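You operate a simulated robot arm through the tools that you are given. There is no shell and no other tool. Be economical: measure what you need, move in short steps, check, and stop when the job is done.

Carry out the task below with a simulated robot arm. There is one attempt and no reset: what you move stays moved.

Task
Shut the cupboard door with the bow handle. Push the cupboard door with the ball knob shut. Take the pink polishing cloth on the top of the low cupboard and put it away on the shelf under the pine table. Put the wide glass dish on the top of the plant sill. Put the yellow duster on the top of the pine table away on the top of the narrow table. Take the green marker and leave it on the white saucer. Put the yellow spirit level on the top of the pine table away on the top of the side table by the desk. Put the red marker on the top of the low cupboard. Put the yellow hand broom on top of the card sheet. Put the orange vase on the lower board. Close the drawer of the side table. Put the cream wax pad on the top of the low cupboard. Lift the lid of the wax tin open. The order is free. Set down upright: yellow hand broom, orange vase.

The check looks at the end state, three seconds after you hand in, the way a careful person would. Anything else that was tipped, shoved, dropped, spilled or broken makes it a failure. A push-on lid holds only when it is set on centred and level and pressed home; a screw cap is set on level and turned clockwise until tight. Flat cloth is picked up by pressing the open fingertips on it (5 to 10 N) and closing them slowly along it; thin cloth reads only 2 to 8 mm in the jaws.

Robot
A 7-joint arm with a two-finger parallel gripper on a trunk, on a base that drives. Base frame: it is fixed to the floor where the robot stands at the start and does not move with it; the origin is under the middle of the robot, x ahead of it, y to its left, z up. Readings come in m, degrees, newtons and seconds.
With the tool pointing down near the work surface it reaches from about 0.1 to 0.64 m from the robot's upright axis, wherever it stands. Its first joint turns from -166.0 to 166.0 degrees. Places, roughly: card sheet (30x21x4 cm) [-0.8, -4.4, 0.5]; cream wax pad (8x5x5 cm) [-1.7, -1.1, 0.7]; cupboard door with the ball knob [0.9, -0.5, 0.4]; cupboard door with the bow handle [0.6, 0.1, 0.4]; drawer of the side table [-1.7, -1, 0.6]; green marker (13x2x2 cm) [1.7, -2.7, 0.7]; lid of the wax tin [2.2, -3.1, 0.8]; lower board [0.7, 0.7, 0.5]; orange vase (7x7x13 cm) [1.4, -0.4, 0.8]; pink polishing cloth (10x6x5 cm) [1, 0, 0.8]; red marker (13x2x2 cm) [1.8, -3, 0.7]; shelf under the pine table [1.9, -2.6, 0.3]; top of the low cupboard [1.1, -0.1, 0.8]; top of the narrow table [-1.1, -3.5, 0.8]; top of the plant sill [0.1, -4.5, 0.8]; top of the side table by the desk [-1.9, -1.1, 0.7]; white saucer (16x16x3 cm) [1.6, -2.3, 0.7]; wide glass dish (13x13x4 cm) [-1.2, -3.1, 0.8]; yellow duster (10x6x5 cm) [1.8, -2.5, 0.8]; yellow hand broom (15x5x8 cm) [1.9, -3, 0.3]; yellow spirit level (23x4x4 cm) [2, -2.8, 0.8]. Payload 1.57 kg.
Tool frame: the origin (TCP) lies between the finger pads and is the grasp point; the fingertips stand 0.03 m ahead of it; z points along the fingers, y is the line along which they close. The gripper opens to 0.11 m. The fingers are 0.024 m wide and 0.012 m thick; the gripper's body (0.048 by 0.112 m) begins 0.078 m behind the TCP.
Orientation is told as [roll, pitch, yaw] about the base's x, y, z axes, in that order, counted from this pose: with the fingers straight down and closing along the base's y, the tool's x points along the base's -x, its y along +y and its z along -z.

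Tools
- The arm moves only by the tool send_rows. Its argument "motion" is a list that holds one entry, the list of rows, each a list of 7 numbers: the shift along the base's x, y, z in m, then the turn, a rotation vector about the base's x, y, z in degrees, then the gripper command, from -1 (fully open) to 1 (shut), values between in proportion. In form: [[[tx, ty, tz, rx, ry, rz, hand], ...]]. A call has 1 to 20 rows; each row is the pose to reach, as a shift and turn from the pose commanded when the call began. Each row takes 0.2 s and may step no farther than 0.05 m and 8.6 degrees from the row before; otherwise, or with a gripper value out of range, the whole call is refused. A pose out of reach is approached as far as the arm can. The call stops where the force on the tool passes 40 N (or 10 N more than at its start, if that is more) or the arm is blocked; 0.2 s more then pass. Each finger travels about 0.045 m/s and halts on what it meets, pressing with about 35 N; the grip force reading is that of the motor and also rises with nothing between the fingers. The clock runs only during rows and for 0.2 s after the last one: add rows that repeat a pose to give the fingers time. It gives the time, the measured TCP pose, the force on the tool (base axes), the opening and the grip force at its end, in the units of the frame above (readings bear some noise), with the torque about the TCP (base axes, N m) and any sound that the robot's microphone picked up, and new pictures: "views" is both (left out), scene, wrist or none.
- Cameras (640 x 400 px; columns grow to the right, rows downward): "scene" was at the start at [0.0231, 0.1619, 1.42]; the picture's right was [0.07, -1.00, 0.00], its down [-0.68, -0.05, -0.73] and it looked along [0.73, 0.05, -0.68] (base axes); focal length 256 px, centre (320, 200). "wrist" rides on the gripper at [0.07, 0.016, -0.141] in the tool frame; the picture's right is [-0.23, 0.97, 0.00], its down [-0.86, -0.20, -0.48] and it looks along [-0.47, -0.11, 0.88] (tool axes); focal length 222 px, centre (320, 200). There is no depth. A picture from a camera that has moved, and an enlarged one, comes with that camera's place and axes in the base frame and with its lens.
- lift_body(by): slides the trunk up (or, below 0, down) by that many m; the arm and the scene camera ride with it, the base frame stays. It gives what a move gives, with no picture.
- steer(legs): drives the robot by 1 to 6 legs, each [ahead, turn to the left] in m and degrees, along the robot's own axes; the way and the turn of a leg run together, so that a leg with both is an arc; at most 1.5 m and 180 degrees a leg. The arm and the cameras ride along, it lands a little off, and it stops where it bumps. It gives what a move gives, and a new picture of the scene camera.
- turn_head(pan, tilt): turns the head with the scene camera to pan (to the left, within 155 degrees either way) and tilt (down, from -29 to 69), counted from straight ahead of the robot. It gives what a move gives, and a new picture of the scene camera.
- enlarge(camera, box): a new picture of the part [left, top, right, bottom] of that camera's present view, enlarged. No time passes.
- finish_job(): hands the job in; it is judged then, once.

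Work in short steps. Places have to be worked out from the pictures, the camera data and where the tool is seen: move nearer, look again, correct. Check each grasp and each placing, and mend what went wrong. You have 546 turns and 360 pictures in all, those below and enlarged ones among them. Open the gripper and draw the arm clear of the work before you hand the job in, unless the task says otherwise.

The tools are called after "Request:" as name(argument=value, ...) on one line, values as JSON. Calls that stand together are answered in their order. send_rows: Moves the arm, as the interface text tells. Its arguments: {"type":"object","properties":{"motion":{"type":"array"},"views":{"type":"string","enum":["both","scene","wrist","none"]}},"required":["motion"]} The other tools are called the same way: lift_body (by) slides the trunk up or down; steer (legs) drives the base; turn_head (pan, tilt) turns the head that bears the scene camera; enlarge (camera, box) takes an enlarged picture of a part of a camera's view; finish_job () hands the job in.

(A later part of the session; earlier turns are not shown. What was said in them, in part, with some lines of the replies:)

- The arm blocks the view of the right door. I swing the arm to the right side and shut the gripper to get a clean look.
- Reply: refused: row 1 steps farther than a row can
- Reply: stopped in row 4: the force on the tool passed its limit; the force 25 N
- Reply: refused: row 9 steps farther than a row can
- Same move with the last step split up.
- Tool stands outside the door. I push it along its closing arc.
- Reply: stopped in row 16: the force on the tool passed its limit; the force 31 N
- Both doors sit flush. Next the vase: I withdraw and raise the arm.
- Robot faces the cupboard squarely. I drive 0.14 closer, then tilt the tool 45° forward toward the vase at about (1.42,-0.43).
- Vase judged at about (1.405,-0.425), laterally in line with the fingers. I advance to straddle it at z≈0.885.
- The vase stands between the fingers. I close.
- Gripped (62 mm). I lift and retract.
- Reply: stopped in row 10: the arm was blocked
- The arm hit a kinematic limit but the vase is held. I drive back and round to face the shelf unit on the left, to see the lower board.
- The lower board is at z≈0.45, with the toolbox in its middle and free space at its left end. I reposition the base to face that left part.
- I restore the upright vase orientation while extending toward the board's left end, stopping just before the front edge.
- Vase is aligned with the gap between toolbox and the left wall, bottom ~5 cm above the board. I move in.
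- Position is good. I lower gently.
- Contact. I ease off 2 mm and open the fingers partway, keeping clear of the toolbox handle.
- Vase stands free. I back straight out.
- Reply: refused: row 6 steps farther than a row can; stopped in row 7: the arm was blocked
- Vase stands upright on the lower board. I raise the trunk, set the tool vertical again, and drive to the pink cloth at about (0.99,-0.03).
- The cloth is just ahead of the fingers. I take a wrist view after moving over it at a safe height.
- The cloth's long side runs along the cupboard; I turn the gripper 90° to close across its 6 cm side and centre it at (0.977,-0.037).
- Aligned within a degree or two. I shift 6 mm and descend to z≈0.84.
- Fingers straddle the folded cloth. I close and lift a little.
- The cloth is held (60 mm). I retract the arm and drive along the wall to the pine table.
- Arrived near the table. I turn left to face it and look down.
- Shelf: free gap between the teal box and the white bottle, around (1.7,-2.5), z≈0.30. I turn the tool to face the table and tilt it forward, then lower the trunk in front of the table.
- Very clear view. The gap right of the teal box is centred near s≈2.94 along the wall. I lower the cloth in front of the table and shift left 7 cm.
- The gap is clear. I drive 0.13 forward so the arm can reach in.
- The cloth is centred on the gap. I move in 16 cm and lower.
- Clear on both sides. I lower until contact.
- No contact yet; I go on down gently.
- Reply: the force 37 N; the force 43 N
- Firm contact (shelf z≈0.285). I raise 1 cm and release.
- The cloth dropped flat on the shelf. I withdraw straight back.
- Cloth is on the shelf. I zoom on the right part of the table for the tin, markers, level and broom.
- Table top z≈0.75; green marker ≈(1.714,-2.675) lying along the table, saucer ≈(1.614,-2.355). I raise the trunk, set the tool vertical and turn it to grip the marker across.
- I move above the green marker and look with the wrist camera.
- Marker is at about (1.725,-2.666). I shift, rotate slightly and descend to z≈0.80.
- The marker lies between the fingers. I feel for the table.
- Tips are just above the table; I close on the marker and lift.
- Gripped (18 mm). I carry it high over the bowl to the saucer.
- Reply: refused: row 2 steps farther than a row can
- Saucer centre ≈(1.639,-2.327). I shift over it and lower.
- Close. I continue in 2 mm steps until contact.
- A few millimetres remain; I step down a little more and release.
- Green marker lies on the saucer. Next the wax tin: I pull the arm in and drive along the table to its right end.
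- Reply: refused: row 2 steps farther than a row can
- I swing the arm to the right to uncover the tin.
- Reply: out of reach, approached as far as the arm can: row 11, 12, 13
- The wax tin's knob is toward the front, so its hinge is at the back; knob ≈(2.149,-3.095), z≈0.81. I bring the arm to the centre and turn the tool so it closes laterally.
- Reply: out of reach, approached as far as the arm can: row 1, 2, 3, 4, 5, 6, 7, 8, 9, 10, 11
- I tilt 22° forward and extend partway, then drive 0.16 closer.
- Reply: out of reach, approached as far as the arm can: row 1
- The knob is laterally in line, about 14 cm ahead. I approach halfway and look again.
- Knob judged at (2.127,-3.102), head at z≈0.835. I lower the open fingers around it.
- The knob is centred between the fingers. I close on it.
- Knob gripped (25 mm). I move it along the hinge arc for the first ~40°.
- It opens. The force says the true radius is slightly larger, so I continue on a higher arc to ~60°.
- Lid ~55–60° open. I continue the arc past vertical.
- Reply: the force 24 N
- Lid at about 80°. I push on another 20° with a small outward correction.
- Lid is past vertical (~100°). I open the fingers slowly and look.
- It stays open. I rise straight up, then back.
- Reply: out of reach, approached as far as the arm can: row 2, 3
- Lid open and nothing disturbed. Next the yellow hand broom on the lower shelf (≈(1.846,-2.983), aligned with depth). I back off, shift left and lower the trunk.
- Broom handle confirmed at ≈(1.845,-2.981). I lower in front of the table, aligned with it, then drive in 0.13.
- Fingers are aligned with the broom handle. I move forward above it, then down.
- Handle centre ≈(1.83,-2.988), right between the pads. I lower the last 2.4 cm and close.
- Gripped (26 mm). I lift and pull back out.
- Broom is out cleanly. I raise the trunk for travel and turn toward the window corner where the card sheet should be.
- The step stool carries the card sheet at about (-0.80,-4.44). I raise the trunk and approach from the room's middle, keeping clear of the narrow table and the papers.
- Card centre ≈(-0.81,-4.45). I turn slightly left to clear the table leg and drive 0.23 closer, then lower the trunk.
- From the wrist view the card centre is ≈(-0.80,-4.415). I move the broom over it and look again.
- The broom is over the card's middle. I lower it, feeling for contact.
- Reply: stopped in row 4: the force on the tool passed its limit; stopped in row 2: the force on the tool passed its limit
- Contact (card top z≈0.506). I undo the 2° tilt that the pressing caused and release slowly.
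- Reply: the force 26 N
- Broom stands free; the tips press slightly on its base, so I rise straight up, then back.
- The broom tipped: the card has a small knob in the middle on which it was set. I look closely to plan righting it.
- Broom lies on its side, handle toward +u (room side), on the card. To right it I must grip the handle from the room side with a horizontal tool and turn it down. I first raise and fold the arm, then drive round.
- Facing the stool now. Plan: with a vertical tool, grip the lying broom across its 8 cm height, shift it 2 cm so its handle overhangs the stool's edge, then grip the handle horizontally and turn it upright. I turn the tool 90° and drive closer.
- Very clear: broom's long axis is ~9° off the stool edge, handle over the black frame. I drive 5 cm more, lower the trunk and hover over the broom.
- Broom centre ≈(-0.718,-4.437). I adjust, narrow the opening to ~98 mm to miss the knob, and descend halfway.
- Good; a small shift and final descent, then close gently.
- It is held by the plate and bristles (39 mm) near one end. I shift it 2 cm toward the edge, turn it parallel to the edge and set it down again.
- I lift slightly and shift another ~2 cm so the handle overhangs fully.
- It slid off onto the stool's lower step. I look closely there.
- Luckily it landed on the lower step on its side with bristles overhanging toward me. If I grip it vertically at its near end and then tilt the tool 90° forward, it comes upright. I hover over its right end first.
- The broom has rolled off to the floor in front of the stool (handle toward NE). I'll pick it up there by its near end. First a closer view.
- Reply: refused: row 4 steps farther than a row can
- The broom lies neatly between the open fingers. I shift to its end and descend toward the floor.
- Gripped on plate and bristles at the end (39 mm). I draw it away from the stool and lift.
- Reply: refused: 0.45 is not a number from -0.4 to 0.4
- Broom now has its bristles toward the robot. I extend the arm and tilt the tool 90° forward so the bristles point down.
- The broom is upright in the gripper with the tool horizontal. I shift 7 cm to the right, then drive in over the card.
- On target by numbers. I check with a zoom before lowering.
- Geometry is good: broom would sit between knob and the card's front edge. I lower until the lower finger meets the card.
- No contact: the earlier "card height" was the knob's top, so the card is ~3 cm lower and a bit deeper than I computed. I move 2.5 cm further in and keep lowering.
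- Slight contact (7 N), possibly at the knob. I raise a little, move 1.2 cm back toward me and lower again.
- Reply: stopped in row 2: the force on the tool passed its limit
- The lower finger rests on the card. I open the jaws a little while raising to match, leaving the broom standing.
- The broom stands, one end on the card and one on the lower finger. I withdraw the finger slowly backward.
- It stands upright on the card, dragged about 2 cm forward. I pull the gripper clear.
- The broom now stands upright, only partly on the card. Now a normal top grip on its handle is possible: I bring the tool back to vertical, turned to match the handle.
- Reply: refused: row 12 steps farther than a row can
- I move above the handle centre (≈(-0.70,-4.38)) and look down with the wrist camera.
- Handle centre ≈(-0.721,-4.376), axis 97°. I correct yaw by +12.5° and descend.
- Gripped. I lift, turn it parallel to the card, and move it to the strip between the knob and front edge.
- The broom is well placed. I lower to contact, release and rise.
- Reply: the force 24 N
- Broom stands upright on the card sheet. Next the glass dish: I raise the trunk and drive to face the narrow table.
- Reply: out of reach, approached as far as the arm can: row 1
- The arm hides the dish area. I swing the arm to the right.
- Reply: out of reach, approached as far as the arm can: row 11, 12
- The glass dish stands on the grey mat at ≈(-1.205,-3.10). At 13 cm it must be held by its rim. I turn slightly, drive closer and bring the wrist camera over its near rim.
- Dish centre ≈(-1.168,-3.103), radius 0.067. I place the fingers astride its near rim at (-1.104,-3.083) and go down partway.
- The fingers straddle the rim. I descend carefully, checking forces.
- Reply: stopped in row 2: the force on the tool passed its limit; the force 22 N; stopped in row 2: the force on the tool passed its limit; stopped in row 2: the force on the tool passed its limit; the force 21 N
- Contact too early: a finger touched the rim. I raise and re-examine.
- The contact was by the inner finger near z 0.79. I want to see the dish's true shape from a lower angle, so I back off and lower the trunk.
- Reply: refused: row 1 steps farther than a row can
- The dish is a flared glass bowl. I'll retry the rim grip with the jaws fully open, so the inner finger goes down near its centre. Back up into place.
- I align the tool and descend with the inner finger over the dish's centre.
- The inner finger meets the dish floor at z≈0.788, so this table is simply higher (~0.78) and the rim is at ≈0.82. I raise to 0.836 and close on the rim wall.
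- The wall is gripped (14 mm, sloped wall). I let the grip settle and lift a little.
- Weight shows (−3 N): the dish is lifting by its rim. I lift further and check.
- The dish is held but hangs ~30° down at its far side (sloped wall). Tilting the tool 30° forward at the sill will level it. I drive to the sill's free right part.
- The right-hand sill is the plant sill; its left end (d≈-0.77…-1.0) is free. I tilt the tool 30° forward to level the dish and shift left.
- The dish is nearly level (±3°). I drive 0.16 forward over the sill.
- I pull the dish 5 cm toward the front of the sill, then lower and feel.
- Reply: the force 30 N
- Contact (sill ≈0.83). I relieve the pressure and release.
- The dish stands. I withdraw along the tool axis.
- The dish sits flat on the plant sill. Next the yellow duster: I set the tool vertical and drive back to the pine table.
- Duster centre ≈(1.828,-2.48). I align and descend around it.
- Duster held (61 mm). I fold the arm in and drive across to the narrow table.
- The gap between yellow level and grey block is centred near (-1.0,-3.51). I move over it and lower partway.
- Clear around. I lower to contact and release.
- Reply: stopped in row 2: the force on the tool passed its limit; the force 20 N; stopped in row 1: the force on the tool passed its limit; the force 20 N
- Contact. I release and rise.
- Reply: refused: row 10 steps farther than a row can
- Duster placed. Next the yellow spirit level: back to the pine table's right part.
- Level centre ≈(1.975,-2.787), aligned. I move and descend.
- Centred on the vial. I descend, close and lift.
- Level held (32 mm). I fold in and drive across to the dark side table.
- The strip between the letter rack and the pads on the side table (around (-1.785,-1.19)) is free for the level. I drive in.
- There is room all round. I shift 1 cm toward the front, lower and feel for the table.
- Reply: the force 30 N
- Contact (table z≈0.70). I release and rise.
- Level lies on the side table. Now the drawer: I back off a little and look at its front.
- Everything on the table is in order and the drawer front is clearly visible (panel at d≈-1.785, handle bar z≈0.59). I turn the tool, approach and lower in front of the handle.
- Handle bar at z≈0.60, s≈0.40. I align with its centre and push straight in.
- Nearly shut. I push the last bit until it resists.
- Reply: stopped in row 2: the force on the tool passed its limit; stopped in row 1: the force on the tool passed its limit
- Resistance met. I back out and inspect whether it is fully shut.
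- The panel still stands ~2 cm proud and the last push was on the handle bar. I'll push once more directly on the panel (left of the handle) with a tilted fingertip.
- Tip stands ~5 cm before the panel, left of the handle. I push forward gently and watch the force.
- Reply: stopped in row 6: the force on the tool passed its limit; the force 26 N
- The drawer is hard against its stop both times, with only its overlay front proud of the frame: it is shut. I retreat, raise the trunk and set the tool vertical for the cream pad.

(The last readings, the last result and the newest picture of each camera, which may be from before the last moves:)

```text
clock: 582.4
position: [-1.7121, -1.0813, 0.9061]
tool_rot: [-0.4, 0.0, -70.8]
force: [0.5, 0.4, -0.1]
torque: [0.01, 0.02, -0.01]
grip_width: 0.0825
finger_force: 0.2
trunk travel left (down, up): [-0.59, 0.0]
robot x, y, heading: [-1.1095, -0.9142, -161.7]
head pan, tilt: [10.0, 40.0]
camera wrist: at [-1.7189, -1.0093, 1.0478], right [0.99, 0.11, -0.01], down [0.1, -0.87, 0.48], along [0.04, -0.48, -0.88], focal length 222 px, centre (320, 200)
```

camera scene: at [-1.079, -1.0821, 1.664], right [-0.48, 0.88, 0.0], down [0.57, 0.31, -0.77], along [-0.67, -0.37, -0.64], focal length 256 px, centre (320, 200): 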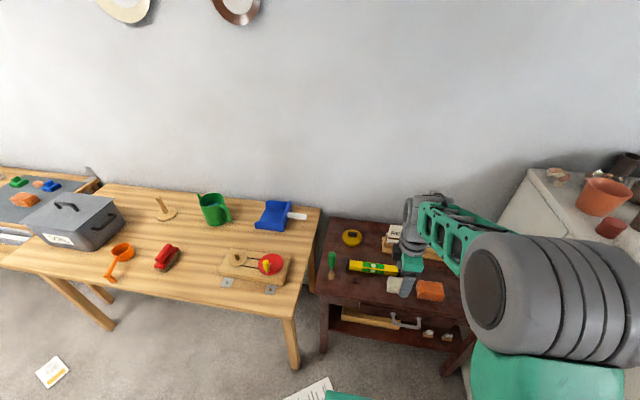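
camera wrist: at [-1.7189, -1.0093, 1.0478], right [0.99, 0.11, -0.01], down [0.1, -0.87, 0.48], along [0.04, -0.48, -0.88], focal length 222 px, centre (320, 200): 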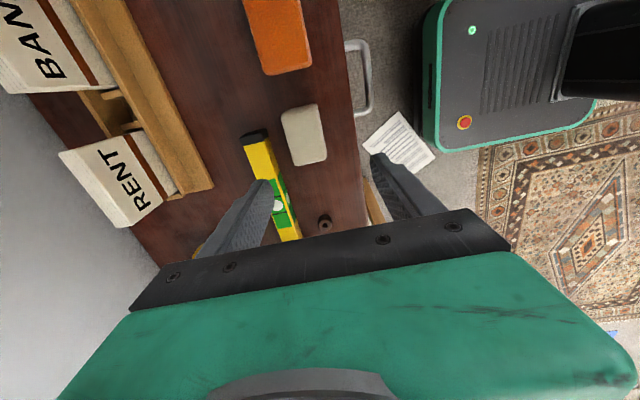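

Pad centre ≈(-1.737,-1.081). The level is close behind, so I narrow the jaws to 66 mm and approach.

Request:
send_rows(motion=[[[-0.012, 0, -0.03, 0, 0, 0, -0.3], [-0.025, 0, -0.06, 0, 0, 0, -0.2], [-0.025, 0, -0.1, 0, 0, 0, -0.2]]], views="wrist")

```text
clock: 583.2
position: [-1.7336, -1.0817, 0.8087]
tool_rot: [-0.3, 0.0, -71.0]
force: [-1.0, -0.4, 0.4]
torque: [-0.04, -0.01, 0.01]
grip_width: 0.0661
finger_force: 0.0
trunk travel left (down, up): [-0.59, 0.0]
robot x, y, heading: [-1.1079, -0.9185, -161.5]
head pan, tilt: [10.0, 40.0]
camera wrist: at [-1.7409, -1.0097, 0.9497], right [0.99, 0.1, -0.01], down [0.1, -0.87, 0.48], along [0.04, -0.48, -0.88], focal length 222 px, centre (320, 200)
```

wrist: 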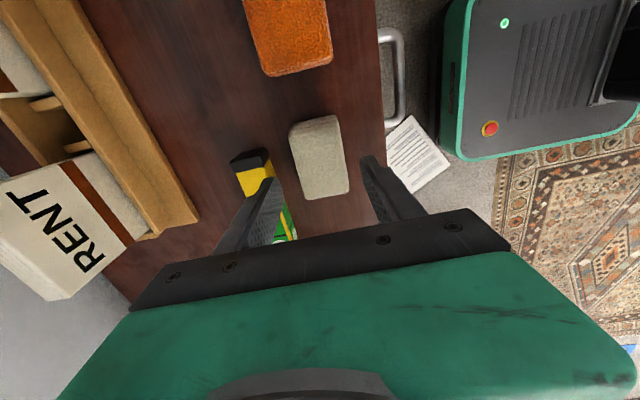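

Level edge is 5 cm behind the pad centre; jaws narrowed to 60 mm will fit. I descend and close.

Request:
send_rows(motion=[[[0.002, 0.004, -0.02, 0, 0, 0, -0.1], [0.002, 0.004, -0.045, 0, 0, 0, -0.1], [0.002, 0.004, -0.065, 0, 0, 0, -0.1]]], views="wrist")

```text
clock: 584.0
position: [-1.7319, -1.0776, 0.7409]
tool_rot: [-0.3, -0.1, -70.8]
force: [-0.2, -0.2, -0.7]
torque: [0.0, -0.04, -0.02]
grip_width: 0.0604
finger_force: 0.0
trunk travel left (down, up): [-0.59, 0.0]
robot x, y, heading: [-1.1077, -0.9103, -161.3]
head pan, tilt: [10.0, 40.0]
camera wrist: at [-1.7391, -1.0052, 0.8829], right [0.99, 0.1, -0.01], down [0.09, -0.87, 0.48], along [0.05, -0.48, -0.88], focal length 222 px, centre (320, 200)
```

wrist: 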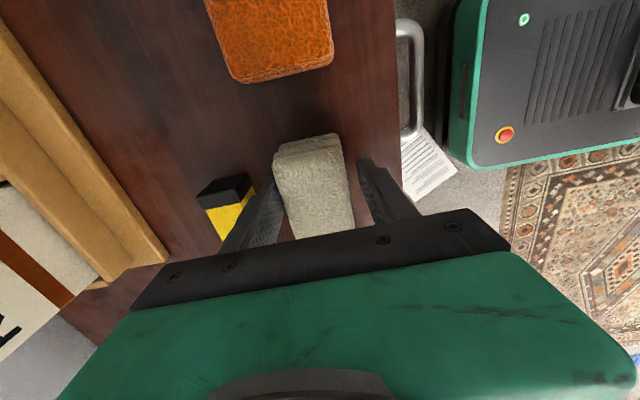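

Request:
send_rows(motion=[[[0, 0, -0.004, 0, 0, 0, 0.2], [0, 0, -0.004, 0, 0, 0, 0.6], [0, 0, -0.004, 0, 0, 0, 1], [0, 0, -0.004, 0, 0, 0, 1], [0, 0, 0.03, 0, 0, 0, 1], [0, 0, 0.075, 0, 0, 0, 1], [0, 0, 0.12, 0, 0, 0, 1], [0, 0, 0.165, 0, 0, 0, 1], [0, 0, 0.21, 0, 0, 0, 1], [0.04, 0.014, 0.23, 0, 0, 0, 1], [0.08, 0.028, 0.25, 0, 0, 0, 1], [0.12, 0.042, 0.27, 0, 0, 0, 1], [0.16, 0.056, 0.27, 0, 0, 0, 1]]], views="wrist")

```text
clock: 586.8
position: [-1.5714, -1.0224, 1.0129]
tool_rot: [-0.4, 0.0, -70.9]
force: [-0.2, 0.2, -0.6]
torque: [0.02, 0.02, 0.0]
grip_width: 0.0494
finger_force: 34.9
trunk travel left (down, up): [-0.59, 0.0]
robot x, y, heading: [-1.1067, -0.9149, -161.2]
head pan, tilt: [10.0, 40.0]
camera wrist: at [-1.5784, -0.9509, 1.1538], right [0.99, 0.1, -0.01], down [0.1, -0.87, 0.48], along [0.04, -0.48, -0.88], focal length 222 px, centre (320, 200)
```

wrist: 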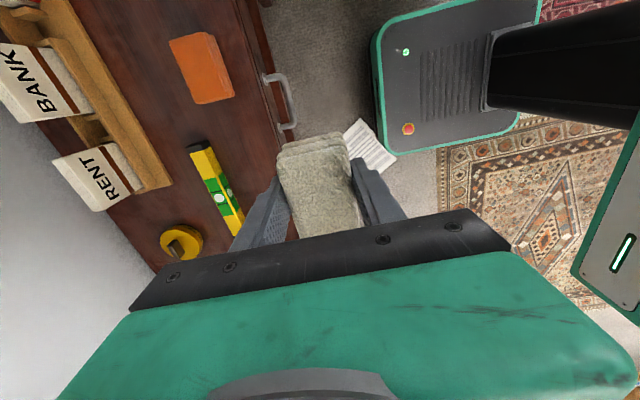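

Pad held (49 mm). I drive over to the low cupboard.

Request:
steer(legs=[[-0.3, 0], [0, 100], [0, 88.4], [1.25, 0], [0, -7.5]])

```text
clock: 603.4
position: [0.7681, -0.1496, 1.0114]
tool_rot: [-0.3, 0.0, 109.0]
force: [0.2, -0.1, -0.8]
torque: [0.02, 0.01, -0.06]
grip_width: 0.0491
finger_force: 35.9
trunk travel left (down, up): [-0.59, 0.0]
robot x, y, heading: [0.302, -0.2541, 18.8]
head pan, tilt: [10.0, 40.0]
camera scene: at [0.2746, -0.0875, 1.6641], right [0.48, -0.88, 0.0], down [-0.57, -0.31, -0.77], along [0.67, 0.37, -0.64], focal length 256 px, centre (320, 200)
```

scene: 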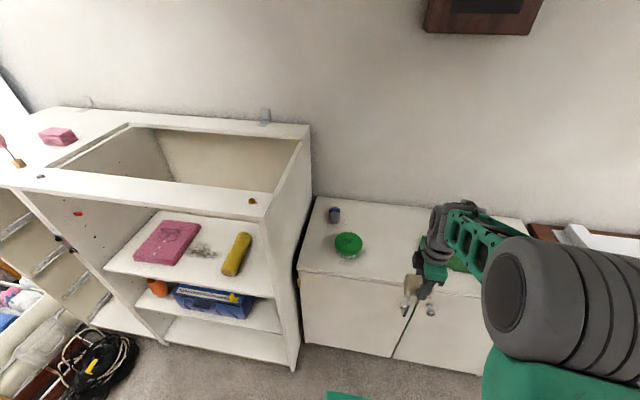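

Both doors look shut. I drive in and set the pad where the cloth lay, at (0.98,-0.03).

Request:
steer(legs=[[0.12, 0]])

Request:
send_rows(motion=[[[0.03, 0.025, 0, 0, 0, 0, 1], [0.06, 0.05, -0.02, 0, 0, 0, 1], [0.09, 0.075, -0.04, 0, 0, 0, 1], [0.1, 0.085, -0.085, 0, 0, 0, 1], [0.1, 0.085, -0.12, 0, 0, 0, 1]]], views="both")

```text
clock: 604.6
position: [0.8841, -0.1109, 1.0114]
tool_rot: [-0.4, 0.0, 108.9]
force: [0.4, -0.3, -0.7]
torque: [-0.02, 0.04, -0.01]
grip_width: 0.0492
finger_force: 35.1
trunk travel left (down, up): [-0.59, 0.0]
robot x, y, heading: [0.4197, -0.2189, 18.3]
head pan, tilt: [10.0, 40.0]
camera scene: at [0.3906, -0.0485, 1.664], right [0.48, -0.88, 0.0], down [-0.57, -0.31, -0.77], along [0.67, 0.36, -0.64], focal length 256 px, centre (320, 200)
```

scene: 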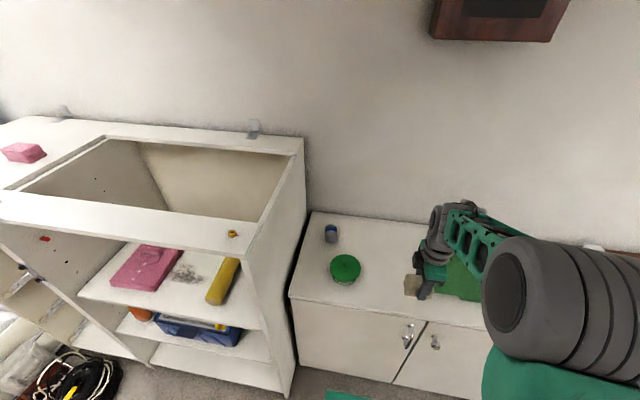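

```text
clock: 605.8
position: [0.9848, -0.027, 0.8914]
tool_rot: [-0.4, 0.0, 108.9]
force: [-0.7, 0.1, 0.3]
torque: [-0.02, -0.01, 0.0]
grip_width: 0.0496
finger_force: 34.7
trunk travel left (down, up): [-0.59, 0.0]
robot x, y, heading: [0.4229, -0.219, 18.5]
head pan, tilt: [10.0, 40.0]
camera scene: at [0.3899, -0.0488, 1.6641], right [0.48, -0.88, 0.0], down [-0.57, -0.31, -0.77], along [0.67, 0.36, -0.64], focal length 256 px, centre (320, 200)
camera wrist: at [0.9895, -0.0975, 1.0328], right [-0.99, -0.1, -0.01], down [-0.09, 0.87, 0.48], along [-0.04, 0.48, -0.88], focal length 222 px, centre (320, 200)
```

scene: 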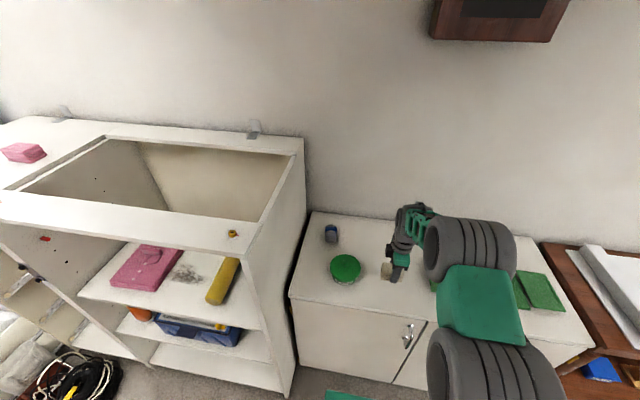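
wrist: 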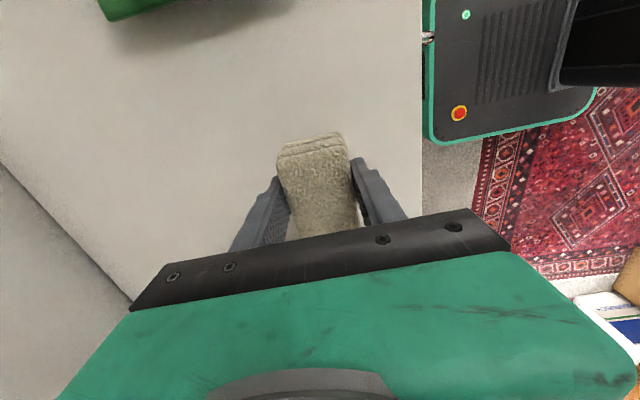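

Request:
send_rows(motion=[[[0, 0, -0.02, 0, 0, 0, 1], [0, 0, -0.04, 0, 0, 0, 1], [0, 0, -0.048, 0, 0, 0, 1]]], views="none")

Request:
send_rows(motion=[[[0, 0, -0.004, 0, 0, 0, 1], [0, 0, -0.008, 0, 0, 0, 1]]], views="none")

```text
clock: 606.6
position: [0.9829, -0.0264, 0.8445]
tool_rot: [-0.3, 0.0, 109.1]
force: [0.5, 0.5, 0.0]
torque: [-0.04, 0.0, -0.01]
grip_width: 0.0492
finger_force: 35.3
trunk travel left (down, up): [-0.59, 0.0]
robot x, y, heading: [0.4251, -0.2203, 18.4]
head pan, tilt: [10.0, 40.0]
```

```text
clock: 607.2
position: [0.9843, -0.0266, 0.8394]
tool_rot: [-0.5, -0.1, 109.1]
force: [-4.9, -2.5, 16.4]
torque: [-0.17, 0.59, 0.01]
grip_width: 0.0494
finger_force: 35.0
trunk travel left (down, up): [-0.59, 0.0]
robot x, y, heading: [0.4207, -0.2174, 18.2]
head pan, tilt: [10.0, 40.0]
```

Contact. I release and rise.

Request:
send_rows(motion=[[[0, 0, 0.002, 0, 0, 0, 0.6], [0, 0, 0.003, 0, 0, 0, 0], [0, 0, 0.003, 0, 0, 0, -0.3], [0, 0, 0.003, 0, 0, 0, -0.3], [0, 0, 0.04, 0, 0, 0, -0.3], [0, 0, 0.085, 0, 0, 0, -0.3], [0, 0, 0.13, 0, 0, 0, -0.3], [-0.03, -0.01, 0.16, 0, 0, 0, -0.3], [-0.07, -0.025, 0.18, 0, 0, 0, -0.3], [-0.11, -0.04, 0.18, 0, 0, 0, -0.3]]], views="wrist")

```text
clock: 609.4
position: [0.8729, -0.0694, 1.0151]
tool_rot: [-0.3, 0.0, 109.1]
force: [-0.1, -0.5, -0.7]
torque: [0.03, 0.01, 0.03]
grip_width: 0.0717
finger_force: 0.1
trunk travel left (down, up): [-0.59, 0.0]
robot x, y, heading: [0.4221, -0.2214, 18.4]
head pan, tilt: [10.0, 40.0]
camera wrist: at [0.8787, -0.1394, 1.1563], right [-0.99, -0.1, -0.01], down [-0.09, 0.87, 0.48], along [-0.04, 0.48, -0.88], focal length 222 px, centre (320, 200)
```

wrist: 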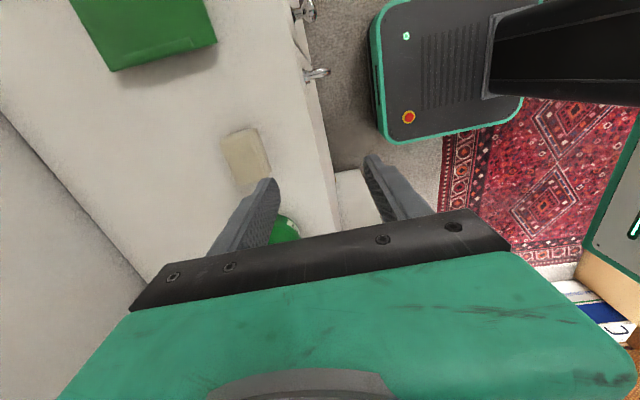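

Cream pad placed. Last item: the red marker. I drive back to the pine table's right part.

Request:
steer(legs=[[-0.35, 0], [0, -87.7], [1.5, 0], [1.5, 0], [0, 88.6]])

```text
clock: 633.1
position: [1.5137, -2.9986, 1.0151]
tool_rot: [-0.3, 0.0, 108.7]
force: [-0.2, 0.5, 1.4]
torque: [-0.01, 0.02, 0.02]
grip_width: 0.0717
finger_force: 0.0
trunk travel left (down, up): [-0.59, 0.0]
robot x, y, heading: [1.0629, -3.1443, 17.9]
head pan, tilt: [10.0, 40.0]
camera scene: at [1.0294, -2.9759, 1.664], right [0.47, -0.88, 0.0], down [-0.57, -0.3, -0.77], along [0.68, 0.36, -0.64], focal length 256 px, centre (320, 200)
```

scene: 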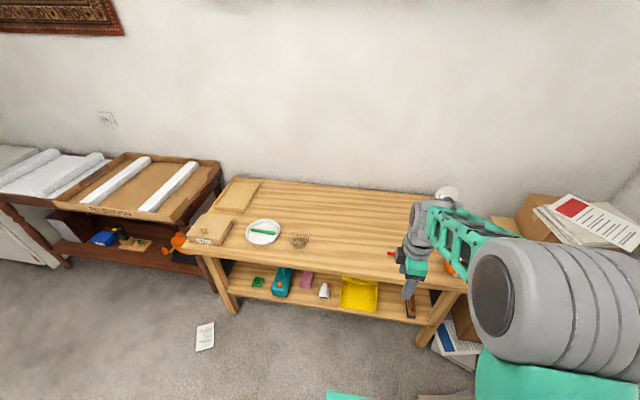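

Request:
steer(legs=[[0, 1.5], [0.2, 0]])

Request:
send_rows(motion=[[[0.03, -0.006, -0.02, 0, 0, 0, -0.3], [0.06, -0.012, -0.04, 0, 0, 0, -0.3], [0.09, -0.018, -0.07, 0, 0, 0, -0.3], [0.1, -0.02, -0.11, 0, 0, 0, -0.3]]], views="wrist")

```text
clock: 635.1
position: [1.6966, -2.9197, 1.0141]
tool_rot: [-0.3, 0.0, 110.0]
force: [0.4, -0.4, 1.3]
torque: [-0.01, -0.01, 0.0]
grip_width: 0.0717
finger_force: 0.1
trunk travel left (down, up): [-0.59, 0.0]
robot x, y, heading: [1.2479, -3.0805, 19.5]
head pan, tilt: [10.0, 40.0]
camera scene: at [1.2127, -2.9104, 1.664], right [0.49, -0.87, 0.0], down [-0.56, -0.32, -0.77], along [0.67, 0.38, -0.64], focal length 256 px, centre (320, 200)
```

scene: 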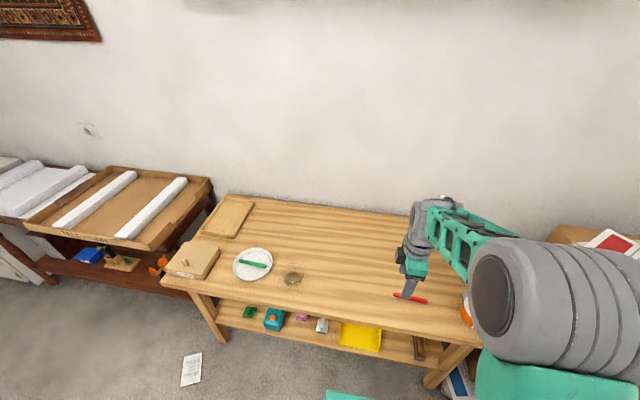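

```text
clock: 636.1
position: [1.7944, -2.9416, 0.9036]
tool_rot: [-0.3, 0.0, 110.1]
force: [0.4, -0.7, 0.5]
torque: [0.0, -0.01, -0.03]
grip_width: 0.0715
finger_force: 0.0
trunk travel left (down, up): [-0.59, 0.0]
robot x, y, heading: [1.2485, -3.0803, 19.6]
head pan, tilt: [10.0, 40.0]
camera wrist: at [1.8035, -3.0122, 1.0448], right [-0.99, -0.12, -0.01], down [-0.11, 0.87, 0.48], along [-0.05, 0.48, -0.88], focal length 222 px, centre (320, 200)
```

wrist: 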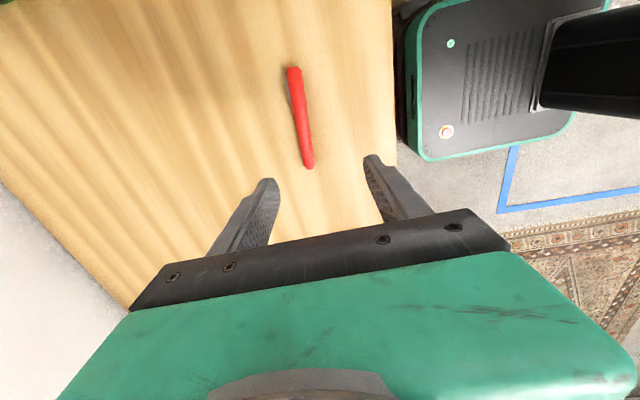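

Marker centre ≈(1.825,-2.965). I align and descend in two stages.

Request:
send_rows(motion=[[[0.015, -0.012, -0.03, 0, 0, -3, -0.3], [0.03, -0.023, -0.07, 0, 0, -3, -0.3], [0.03, -0.023, -0.1, 0, 0, -3, -0.3]]], views="wrist")

```text
clock: 636.9
position: [1.8279, -2.9634, 0.8029]
tool_rot: [-0.4, 0.0, 107.2]
force: [-0.4, 0.1, 0.2]
torque: [0.01, -0.01, -0.01]
grip_width: 0.0712
finger_force: 0.0
trunk travel left (down, up): [-0.59, 0.0]
robot x, y, heading: [1.2501, -3.0811, 19.5]
head pan, tilt: [10.0, 40.0]
camera wrist: at [1.8309, -3.0348, 0.9448], right [-1.0, -0.07, -0.01], down [-0.06, 0.88, 0.48], along [-0.03, 0.48, -0.88], focal length 222 px, centre (320, 200)
```

wrist: 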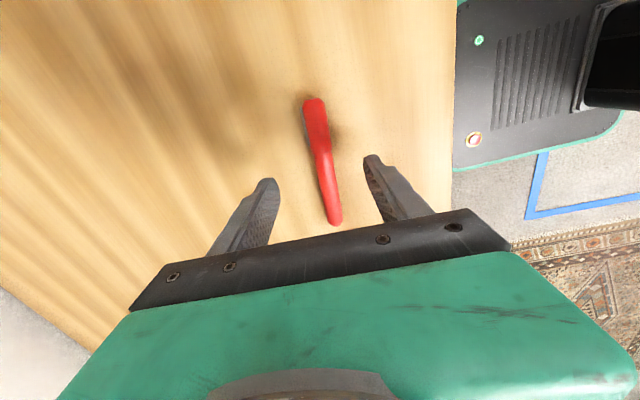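

Request:
send_rows(motion=[[[0, 0, -0.015, 0, 0, 0, -0.3], [0, 0, -0.028, 0, 0, 0, -0.2], [0, 0, -0.034, 0, 0, 0, 0], [0, 0, -0.034, 0, 0, 0, 0.4], [0, 0, -0.034, 0, 0, 0, 0.7], [0, 0, -0.034, 0, 0, 0, 1], [0, 0, -0.034, 0, 0, 0, 1], [0, 0, -0.034, 0, 0, 0, 1], [0, 0, 0.0, 0, 0, 0, 1], [0, 0, 0.045, 0, 0, 0, 1], [0, 0, 0.09, 0, 0, 0, 1], [0, 0, 0.135, 0, 0, 0, 1], [0, 0, 0.18, 0, 0, 0, 1]]], views="wrist")

```text
clock: 639.7
position: [1.8261, -2.9637, 0.9846]
tool_rot: [-0.3, 0.0, 107.1]
force: [-0.5, -0.5, -0.7]
torque: [0.01, 0.0, 0.0]
grip_width: 0.0175
finger_force: 32.0
trunk travel left (down, up): [-0.59, 0.0]
robot x, y, heading: [1.2484, -3.0759, 19.3]
head pan, tilt: [10.0, 40.0]
camera wrist: at [1.8294, -3.0346, 1.1255], right [-1.0, -0.07, 0.0], down [-0.06, 0.88, 0.48], along [-0.03, 0.48, -0.88], focal length 222 px, centre (320, 200)
```

wrist: 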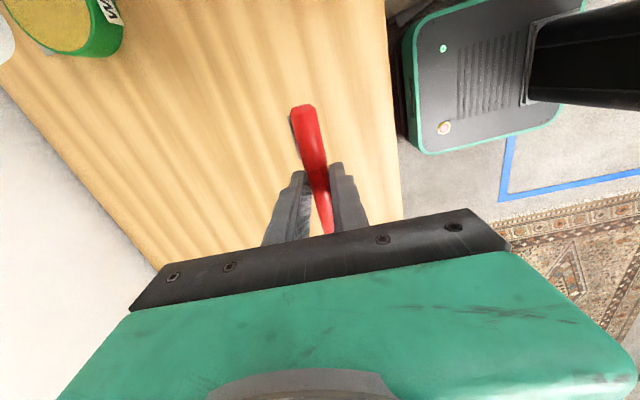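

Marker held (18 mm). I drive back to the cupboard with it.

Request:
send_rows(motion=[[[-0.04, -0.014, 0.02, 0, 0, 0, 1], [-0.08, -0.028, 0.04, 0, 0, 0, 1], [-0.12, -0.042, 0.05, 0, 0, 0, 1], [-0.16, -0.056, 0.05, 0, 0, 0, 1]]], views="none")

Request:
steer(legs=[[-0.35, 0], [0, 86.3], [1.45, 0], [1.42, 0], [0, -86.3]])

```text
clock: 640.7
position: [1.6663, -3.0187, 1.0346]
tool_rot: [-0.4, 0.0, 107.1]
force: [-0.2, 0.0, -0.2]
torque: [-0.01, 0.0, -0.01]
grip_width: 0.0175
finger_force: 32.1
trunk travel left (down, up): [-0.59, 0.0]
robot x, y, heading: [1.2427, -3.0788, 19.3]
head pan, tilt: [10.0, 40.0]
```

```text
clock: 663.8
position: [0.5752, -0.3733, 1.0356]
tool_rot: [-0.3, 0.1, 106.4]
force: [0.0, 0.4, -0.5]
torque: [0.03, 0.0, 0.03]
grip_width: 0.0176
finger_force: 32.7
trunk travel left (down, up): [-0.59, 0.0]
robot x, y, heading: [0.15, -0.4307, 18.7]
head pan, tilt: [10.0, 40.0]
camera scene: at [0.1211, -0.259, 1.6641], right [0.48, -0.88, 0.0], down [-0.56, -0.31, -0.77], along [0.67, 0.37, -0.64], focal length 256 px, centre (320, 200)
```

scene: 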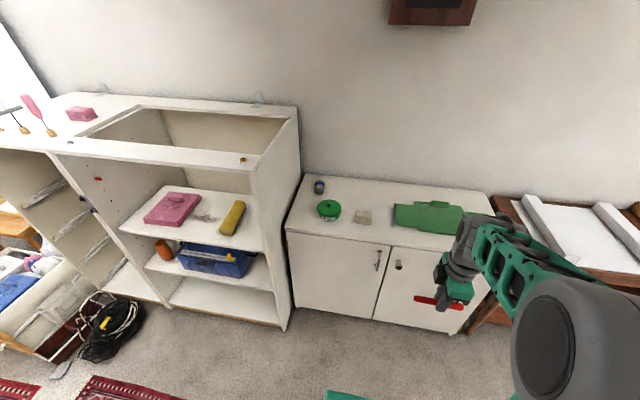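

Request:
steer(legs=[[0.27, 0]])

Request:
send_rows(motion=[[[0.04, 0.02, -0.01, 0, 0, 1, 1], [0.08, 0.04, -0.02, 0, 0, 2, 1], [0.12, 0.06, -0.03, 0, 0, 3, 1], [0.155, 0.078, -0.05, 0, 0, 3, 1], [0.155, 0.078, -0.09, 0, 0, 3, 1], [0.155, 0.078, -0.13, 0, 0, 3, 1]]], views="both")

```text
clock: 665.7
position: [0.831, -0.2877, 1.0338]
tool_rot: [-0.3, 0.1, 106.2]
force: [-0.4, -0.6, -0.1]
torque: [0.01, 0.01, 0.0]
grip_width: 0.0173
finger_force: 32.3
trunk travel left (down, up): [-0.59, 0.0]
robot x, y, heading: [0.408, -0.3429, 18.6]
head pan, tilt: [10.0, 40.0]
camera scene: at [0.377, -0.1723, 1.664], right [0.48, -0.88, 0.0], down [-0.56, -0.31, -0.77], along [0.67, 0.37, -0.64], focal length 256 px, centre (320, 200)
```

scene: 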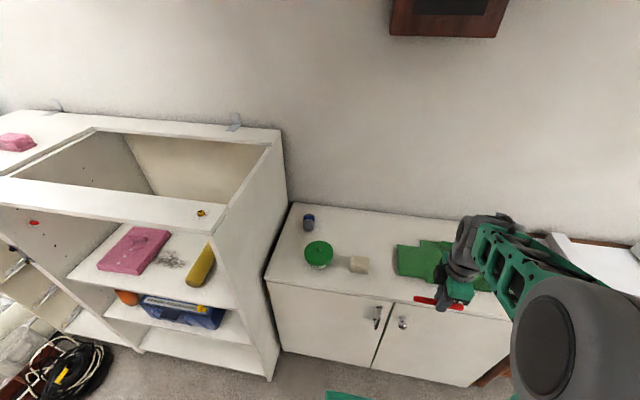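

```text
clock: 667.1
position: [0.9862, -0.2112, 0.9043]
tool_rot: [-0.2, 0.0, 109.4]
force: [0.4, -0.1, 0.9]
torque: [0.0, -0.01, -0.01]
grip_width: 0.0177
finger_force: 32.4
trunk travel left (down, up): [-0.59, 0.0]
robot x, y, heading: [0.4081, -0.3428, 18.6]
head pan, tilt: [10.0, 40.0]
camera scene: at [0.3766, -0.1725, 1.6641], right [0.48, -0.88, 0.0], down [-0.56, -0.31, -0.77], along [0.67, 0.37, -0.64], focal length 256 px, centre (320, 200)
camera wrist: at [0.9924, -0.2815, 1.0456], right [-0.99, -0.11, -0.01], down [-0.1, 0.87, 0.48], along [-0.05, 0.48, -0.88], focal length 222 px, centre (320, 200)
```

scene: 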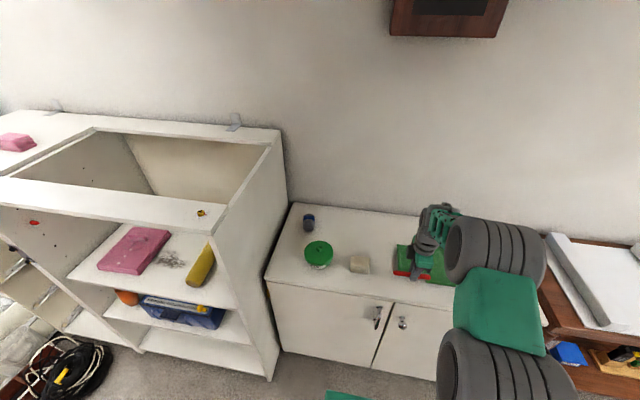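
wrist: 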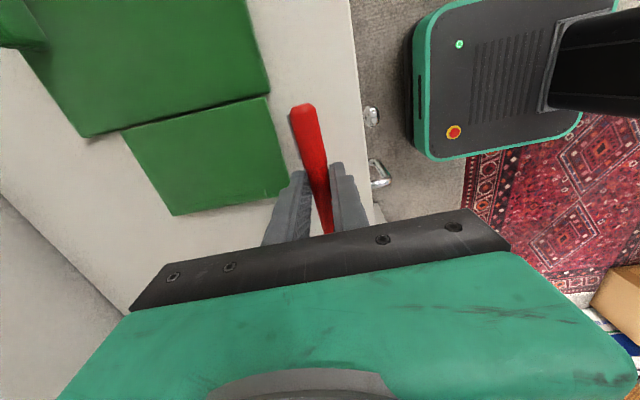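

Clear strip between the mat and the front edge. I lower and feel for the top.

Request:
send_rows(motion=[[[0, 0, -0.03, 0, 0, 0, 1], [0, 0, -0.055, 0, 0, 0, 1], [0, 0, -0.068, 0, 0, 0, 1]]], views="none")

Request:
send_rows(motion=[[[0, 0, -0.002, 0, 0, 0, 1], [0, 0, -0.004, 0, 0, 0, 1]]], views="none")

```text
clock: 667.9
position: [0.9854, -0.212, 0.836]
tool_rot: [-0.3, 0.0, 109.3]
force: [-0.5, -0.7, -0.4]
torque: [-0.02, 0.0, 0.04]
grip_width: 0.018
finger_force: 32.8
trunk travel left (down, up): [-0.59, 0.0]
robot x, y, heading: [0.4078, -0.3431, 18.6]
head pan, tilt: [10.0, 40.0]
```

```text
clock: 668.5
position: [0.9853, -0.2102, 0.8325]
tool_rot: [-0.3, 0.0, 109.3]
force: [-0.8, 0.3, -1.0]
torque: [-0.01, -0.02, 0.0]
grip_width: 0.0175
finger_force: 32.4
trunk travel left (down, up): [-0.59, 0.0]
robot x, y, heading: [0.4072, -0.3402, 18.8]
head pan, tilt: [10.0, 40.0]
```

Request:
send_rows(motion=[[[0, 0, -0.002, 0, 0, 0, 1], [0, 0, -0.004, 0, 0, 0, 1]]], views="none")

Request:
send_rows(motion=[[[0, 0, -0.002, 0, 0, 0, 1], [0, 0, -0.003, 0, 0, 0, 1]]], views="none")

```text
clock: 669.1
position: [0.9861, -0.2108, 0.8297]
tool_rot: [-0.4, 0.0, 109.2]
force: [-2.5, -1.8, 5.5]
torque: [-0.09, 0.17, 0.06]
grip_width: 0.0177
finger_force: 32.4
trunk travel left (down, up): [-0.59, 0.0]
robot x, y, heading: [0.4083, -0.344, 18.5]
head pan, tilt: [10.0, 40.0]
```

```text
clock: 669.7
position: [0.9857, -0.2104, 0.8303]
tool_rot: [-0.8, 0.2, 109.2]
force: [-7.9, -6.6, 34.2]
torque: [-0.31, 0.78, -0.03]
grip_width: 0.0176
finger_force: 32.6
trunk travel left (down, up): [-0.59, 0.0]
robot x, y, heading: [0.4065, -0.3435, 18.7]
head pan, tilt: [10.0, 40.0]
```

Contact. I ease off and open slowly, then rise.

Request:
send_rows(motion=[[[0, 0, 0.003, 0, 0, 0, 1], [0, 0, 0.003, 0, 0, 0, 0.8], [0, 0, 0.003, 0, 0, 0, 0.6], [0, 0, 0.003, 0, 0, 0, 0.4], [0, 0, 0.003, 0, 0, 0, 0.3], [0, 0, 0.03, 0, 0, 0, 0.3], [0, 0, 0.075, 0, 0, 0, 0.3], [0, 0, 0.12, 0, 0, 0, 0.3], [-0.02, -0.007, 0.16, 0, 0, 0, 0.3], [-0.06, -0.021, 0.18, 0, 0, 0, 0.3], [-0.1, -0.035, 0.18, 0, 0, 0, -1]]], views="wrist")

Request:
steer(legs=[[-0.4, 0]])

Request:
enlarge(camera="scene", box=[280, 150, 520, 330])

```text
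clock: 672.1
position: [0.887, -0.2434, 1.0069]
tool_rot: [-0.3, 0.0, 109.2]
force: [0.1, 0.8, -0.9]
torque: [-0.01, 0.01, -0.02]
grip_width: 0.0727
finger_force: 0.1
trunk travel left (down, up): [-0.59, 0.0]
robot x, y, heading: [0.4096, -0.3424, 18.6]
head pan, tilt: [10.0, 40.0]
camera wrist: at [0.8927, -0.3148, 1.1476], right [-0.99, -0.11, -0.01], down [-0.1, 0.87, 0.48], along [-0.05, 0.48, -0.88], focal length 222 px, centre (320, 200)
```

wrist: 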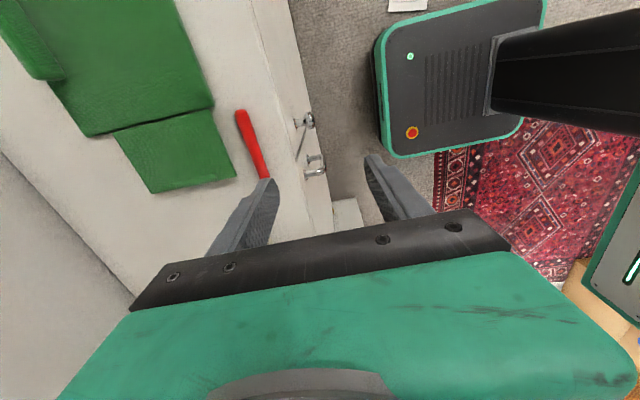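

```text
clock: 674.6
position: [0.5019, -0.3733, 1.0057]
tool_rot: [-0.4, 0.1, 109.6]
force: [0.1, 0.9, -0.3]
torque: [0.0, -0.01, -0.02]
grip_width: 0.1099
finger_force: 0.1
trunk travel left (down, up): [-0.59, 0.0]
robot x, y, heading: [0.0253, -0.4732, 18.8]
head pan, tilt: [10.0, 40.0]
camera scene: at [-0.0101, -0.3038, 1.6641], right [0.48, -0.88, 0.0], down [-0.56, -0.31, -0.77], along [0.67, 0.37, -0.64], focal length 256 px, centre (320, 200)
```

scene: 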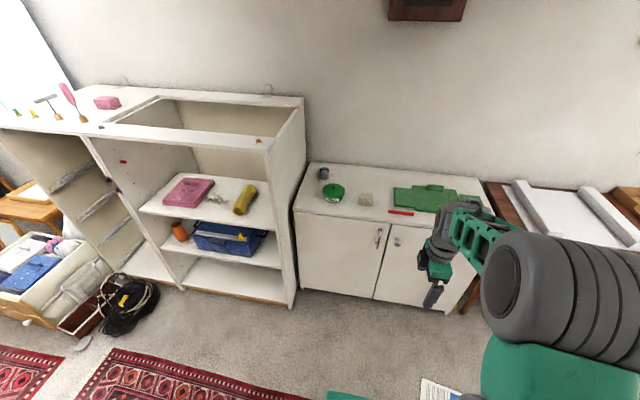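

```text
2.22 times, centred on (400, 240) of scene
camera zoom: at [-0.0101, -0.3038, 1.6641], right [0.48, -0.88, 0.0], down [-0.56, -0.31, -0.77], along [0.67, 0.37, -0.64], focal length 570 px, centre (142, 111)
```

zoom: 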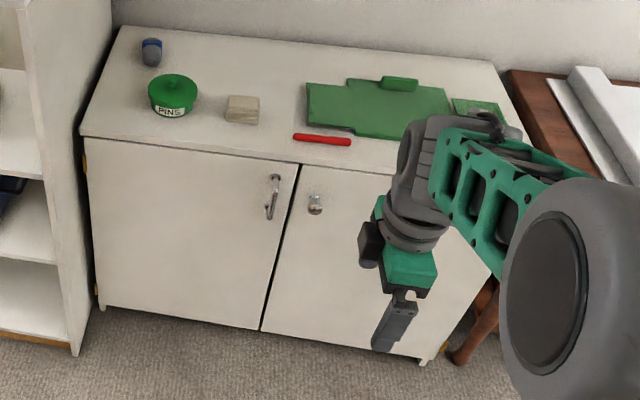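

All items at the cupboard are right and both doors sit flush. I go back once to double-check the drawer from closer.

Request:
steer(legs=[[0, -170.3], [0.95, 0], [0, -12]])

Request:
turn_head(pan=15, tilt=45)

Request:
enlarge(camera="scene", box=[300, 120, 540, 280])

```text
clock: 687.4
position: [-1.2972, -0.9763, 1.0066]
tool_rot: [-0.2, 0.1, -73.9]
force: [-0.3, 0.0, 0.6]
torque: [0.0, 0.03, 0.0]
grip_width: 0.11
finger_force: 0.0
trunk travel left (down, up): [-0.59, 0.0]
robot x, y, heading: [-0.8089, -0.9044, -164.7]
head pan, tilt: [10.0, 40.0]
camera scene: at [-0.7904, -1.0723, 1.6641], right [-0.43, 0.9, 0.0], down [0.58, 0.28, -0.77], along [-0.69, -0.33, -0.64], focal length 256 px, centre (320, 200)
```

scene: 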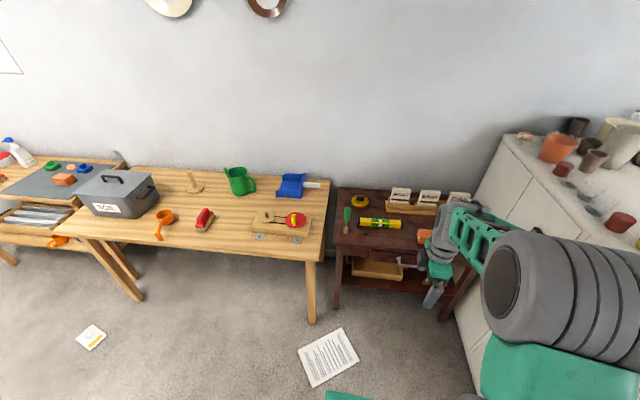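

```text
clock: 688.0
position: [-1.2964, -0.9762, 1.0053]
tool_rot: [-0.3, 0.0, -73.9]
force: [-0.2, 0.3, 0.1]
torque: [0.03, 0.01, -0.01]
grip_width: 0.11
finger_force: 0.0
trunk travel left (down, up): [-0.59, 0.0]
robot x, y, heading: [-0.8129, -0.905, -164.5]
head pan, tilt: [15.0, 45.0]
camera scene: at [-0.7836, -1.0772, 1.6568], right [-0.51, 0.86, 0.0], down [0.61, 0.36, -0.71], along [-0.61, -0.36, -0.71], focal length 256 px, centre (320, 200)
```

scene: 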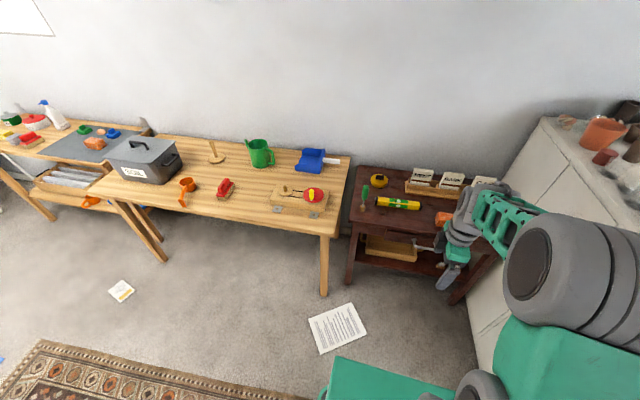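

```text
2.50 times, centred on (420, 200) of scene
camera zoom: at [-0.7836, -1.0772, 1.6568], right [-0.51, 0.86, 0.0], down [0.61, 0.36, -0.71], along [-0.61, -0.36, -0.71], focal length 641 px, centre (70, 200)
```

zoom: 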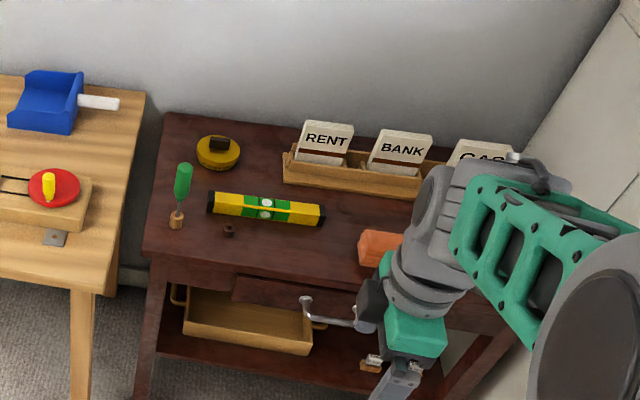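

I bring the wrist camera above the drawer front for a top view of the gap.

Request:
steer(legs=[[0.25, 0]])

Request:
send_rows(motion=[[[-0.04, 0.01, 0, 0, 0, 0, -1], [-0.08, 0.015, 0, 0, 0, 0, -1], [-0.12, 0.02, -0.01, 0, 0, 0, -1]]], views="wrist")

Request:
enlarge(camera="wrist", box=[220, 0, 460, 200])

```text
clock: 689.8
position: [-1.5356, -1.0453, 1.0052]
tool_rot: [-0.3, 0.0, -73.6]
force: [0.1, 0.3, 0.6]
torque: [0.01, 0.03, 0.03]
grip_width: 0.11
finger_force: 0.1
trunk travel left (down, up): [-0.59, 0.0]
robot x, y, heading: [-1.051, -0.9725, -164.2]
head pan, tilt: [15.0, 45.0]
camera scene: at [-1.0232, -1.1443, 1.6568], right [-0.51, 0.86, 0.0], down [0.61, 0.36, -0.71], along [-0.61, -0.36, -0.71], focal length 256 px, centre (320, 200)
```

scene: 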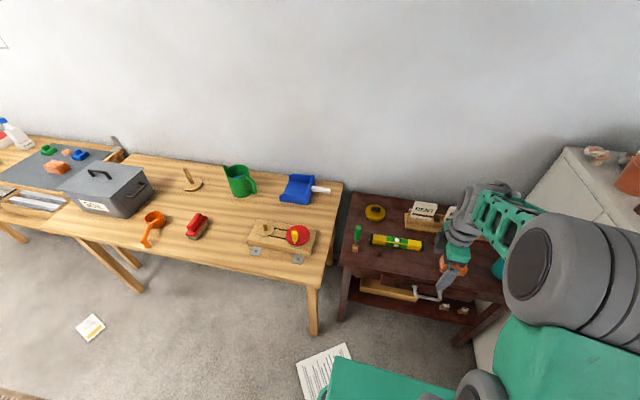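

```text
clock: 690.6
position: [-1.6587, -1.0262, 0.9977]
tool_rot: [-0.2, 0.0, -73.6]
force: [-0.3, -0.1, 0.4]
torque: [0.02, 0.02, -0.01]
grip_width: 0.1101
finger_force: 0.2
trunk travel left (down, up): [-0.59, 0.0]
robot x, y, heading: [-1.0486, -0.9681, -164.4]
head pan, tilt: [15.0, 45.0]
camera wrist: at [-1.6619, -0.9533, 1.1382], right [1.0, 0.06, -0.01], down [0.05, -0.88, 0.48], along [0.02, -0.48, -0.88], focal length 222 px, centre (320, 200)
```

wrist: 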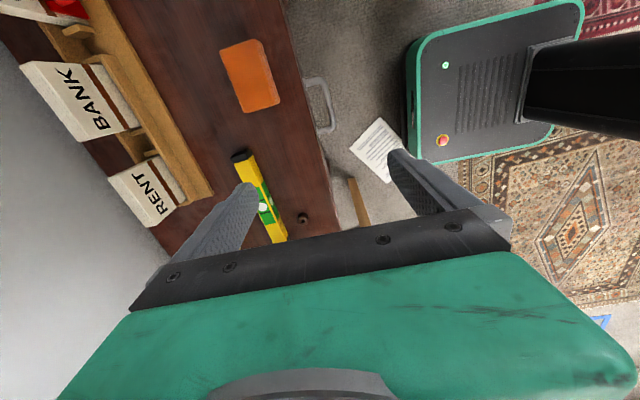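

```text
2.00 times, centred on (340, 100) of wrist
camera zoom: at [-1.6619, -0.9533, 1.1382], right [1.0, 0.06, -0.01], down [0.05, -0.88, 0.48], along [0.02, -0.48, -0.88], focal length 444 px, centre (280, 400)
```

zoom: 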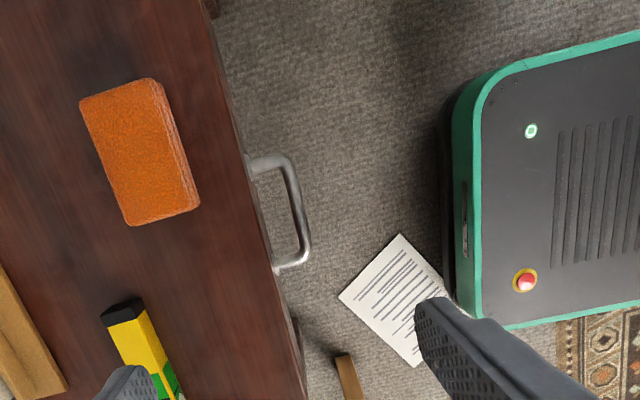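

Seen from above, only the overlay front shows a few millimetres beyond the table edge: the drawer is shut. I draw the arm and robot clear.

Request:
steer(legs=[[-0.5, 0]])

Request:
turn_head(pan=60, tilt=25)

Request:
enlarge(camera="scene", box=[160, 120, 480, 320])

```text
clock: 693.6
position: [-1.1687, -0.8865, 0.9977]
tool_rot: [-0.3, 0.0, -73.6]
force: [1.2, 0.5, -1.2]
torque: [0.0, 0.0, 0.04]
grip_width: 0.1099
finger_force: 0.0
trunk travel left (down, up): [-0.59, 0.0]
robot x, y, heading: [-0.57, -0.8339, -164.1]
head pan, tilt: [15.0, 45.0]
camera scene: at [-0.5346, -1.0066, 1.6568], right [-0.51, 0.86, 0.0], down [0.61, 0.36, -0.71], along [-0.61, -0.36, -0.71], focal length 256 px, centre (320, 200)
```

scene: 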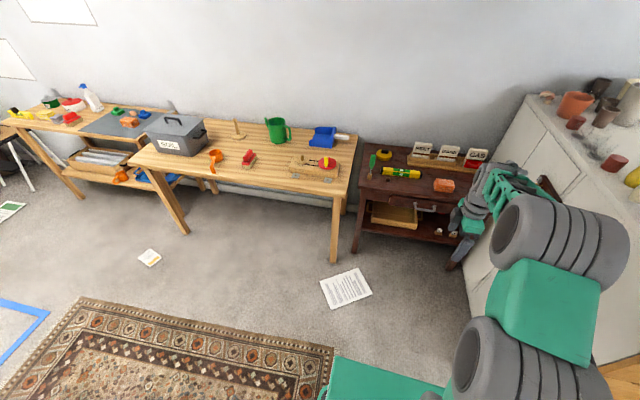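

```text
clock: 694.7
position: [-1.1709, -0.8881, 0.9971]
tool_rot: [-0.3, 0.0, -73.6]
force: [0.2, -0.1, -0.6]
torque: [0.0, 0.02, 0.01]
grip_width: 0.1099
finger_force: 0.0
trunk travel left (down, up): [-0.59, 0.0]
robot x, y, heading: [-0.5639, -0.8366, -164.3]
head pan, tilt: [60.0, 25.0]
camera scene: at [-0.488, -1.0544, 1.6873], right [-0.97, 0.25, 0.0], down [0.1, 0.41, -0.91], along [-0.22, -0.88, -0.42], focal length 256 px, centre (320, 200)
```

scene: 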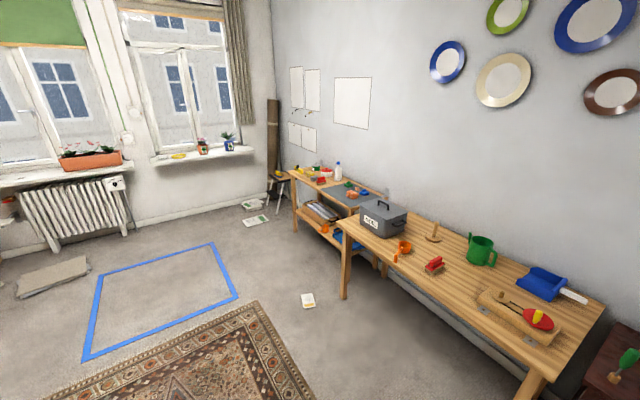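

```text
2.00 times, centred on (320, 220) of scene
camera zoom: at [-0.488, -1.0544, 1.6873], right [-0.97, 0.25, 0.0], down [0.1, 0.41, -0.91], along [-0.22, -0.88, -0.42], focal length 513 px, centre (320, 160)
```

zoom: 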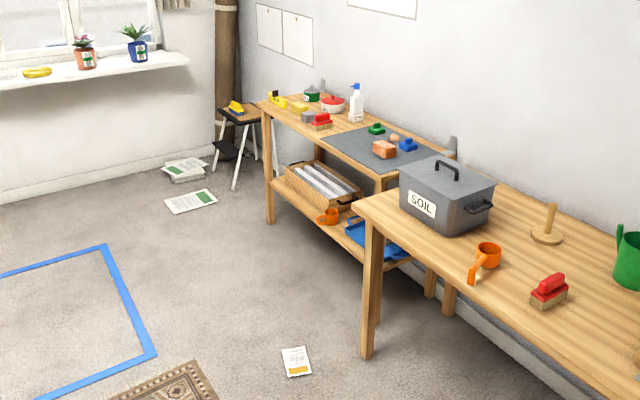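

The last view shows everything in place and nothing tipped. The gripper is open and clear of the work, so I hand the job in.

Request:
finish_job()

```text
The job is handed in.
```

I did all thirteen tasks and handed the job in; two of them did not go cleanly:

- **Hand broom:** it slipped off the card sheet and fell to the floor once. I picked it up and set it back upright on the card sheet.
- **Drawer:** I pushed it hard to its stop twice. Its front still sticks out a few millimetres past the table edge, which I took for the front panel's own thickness.
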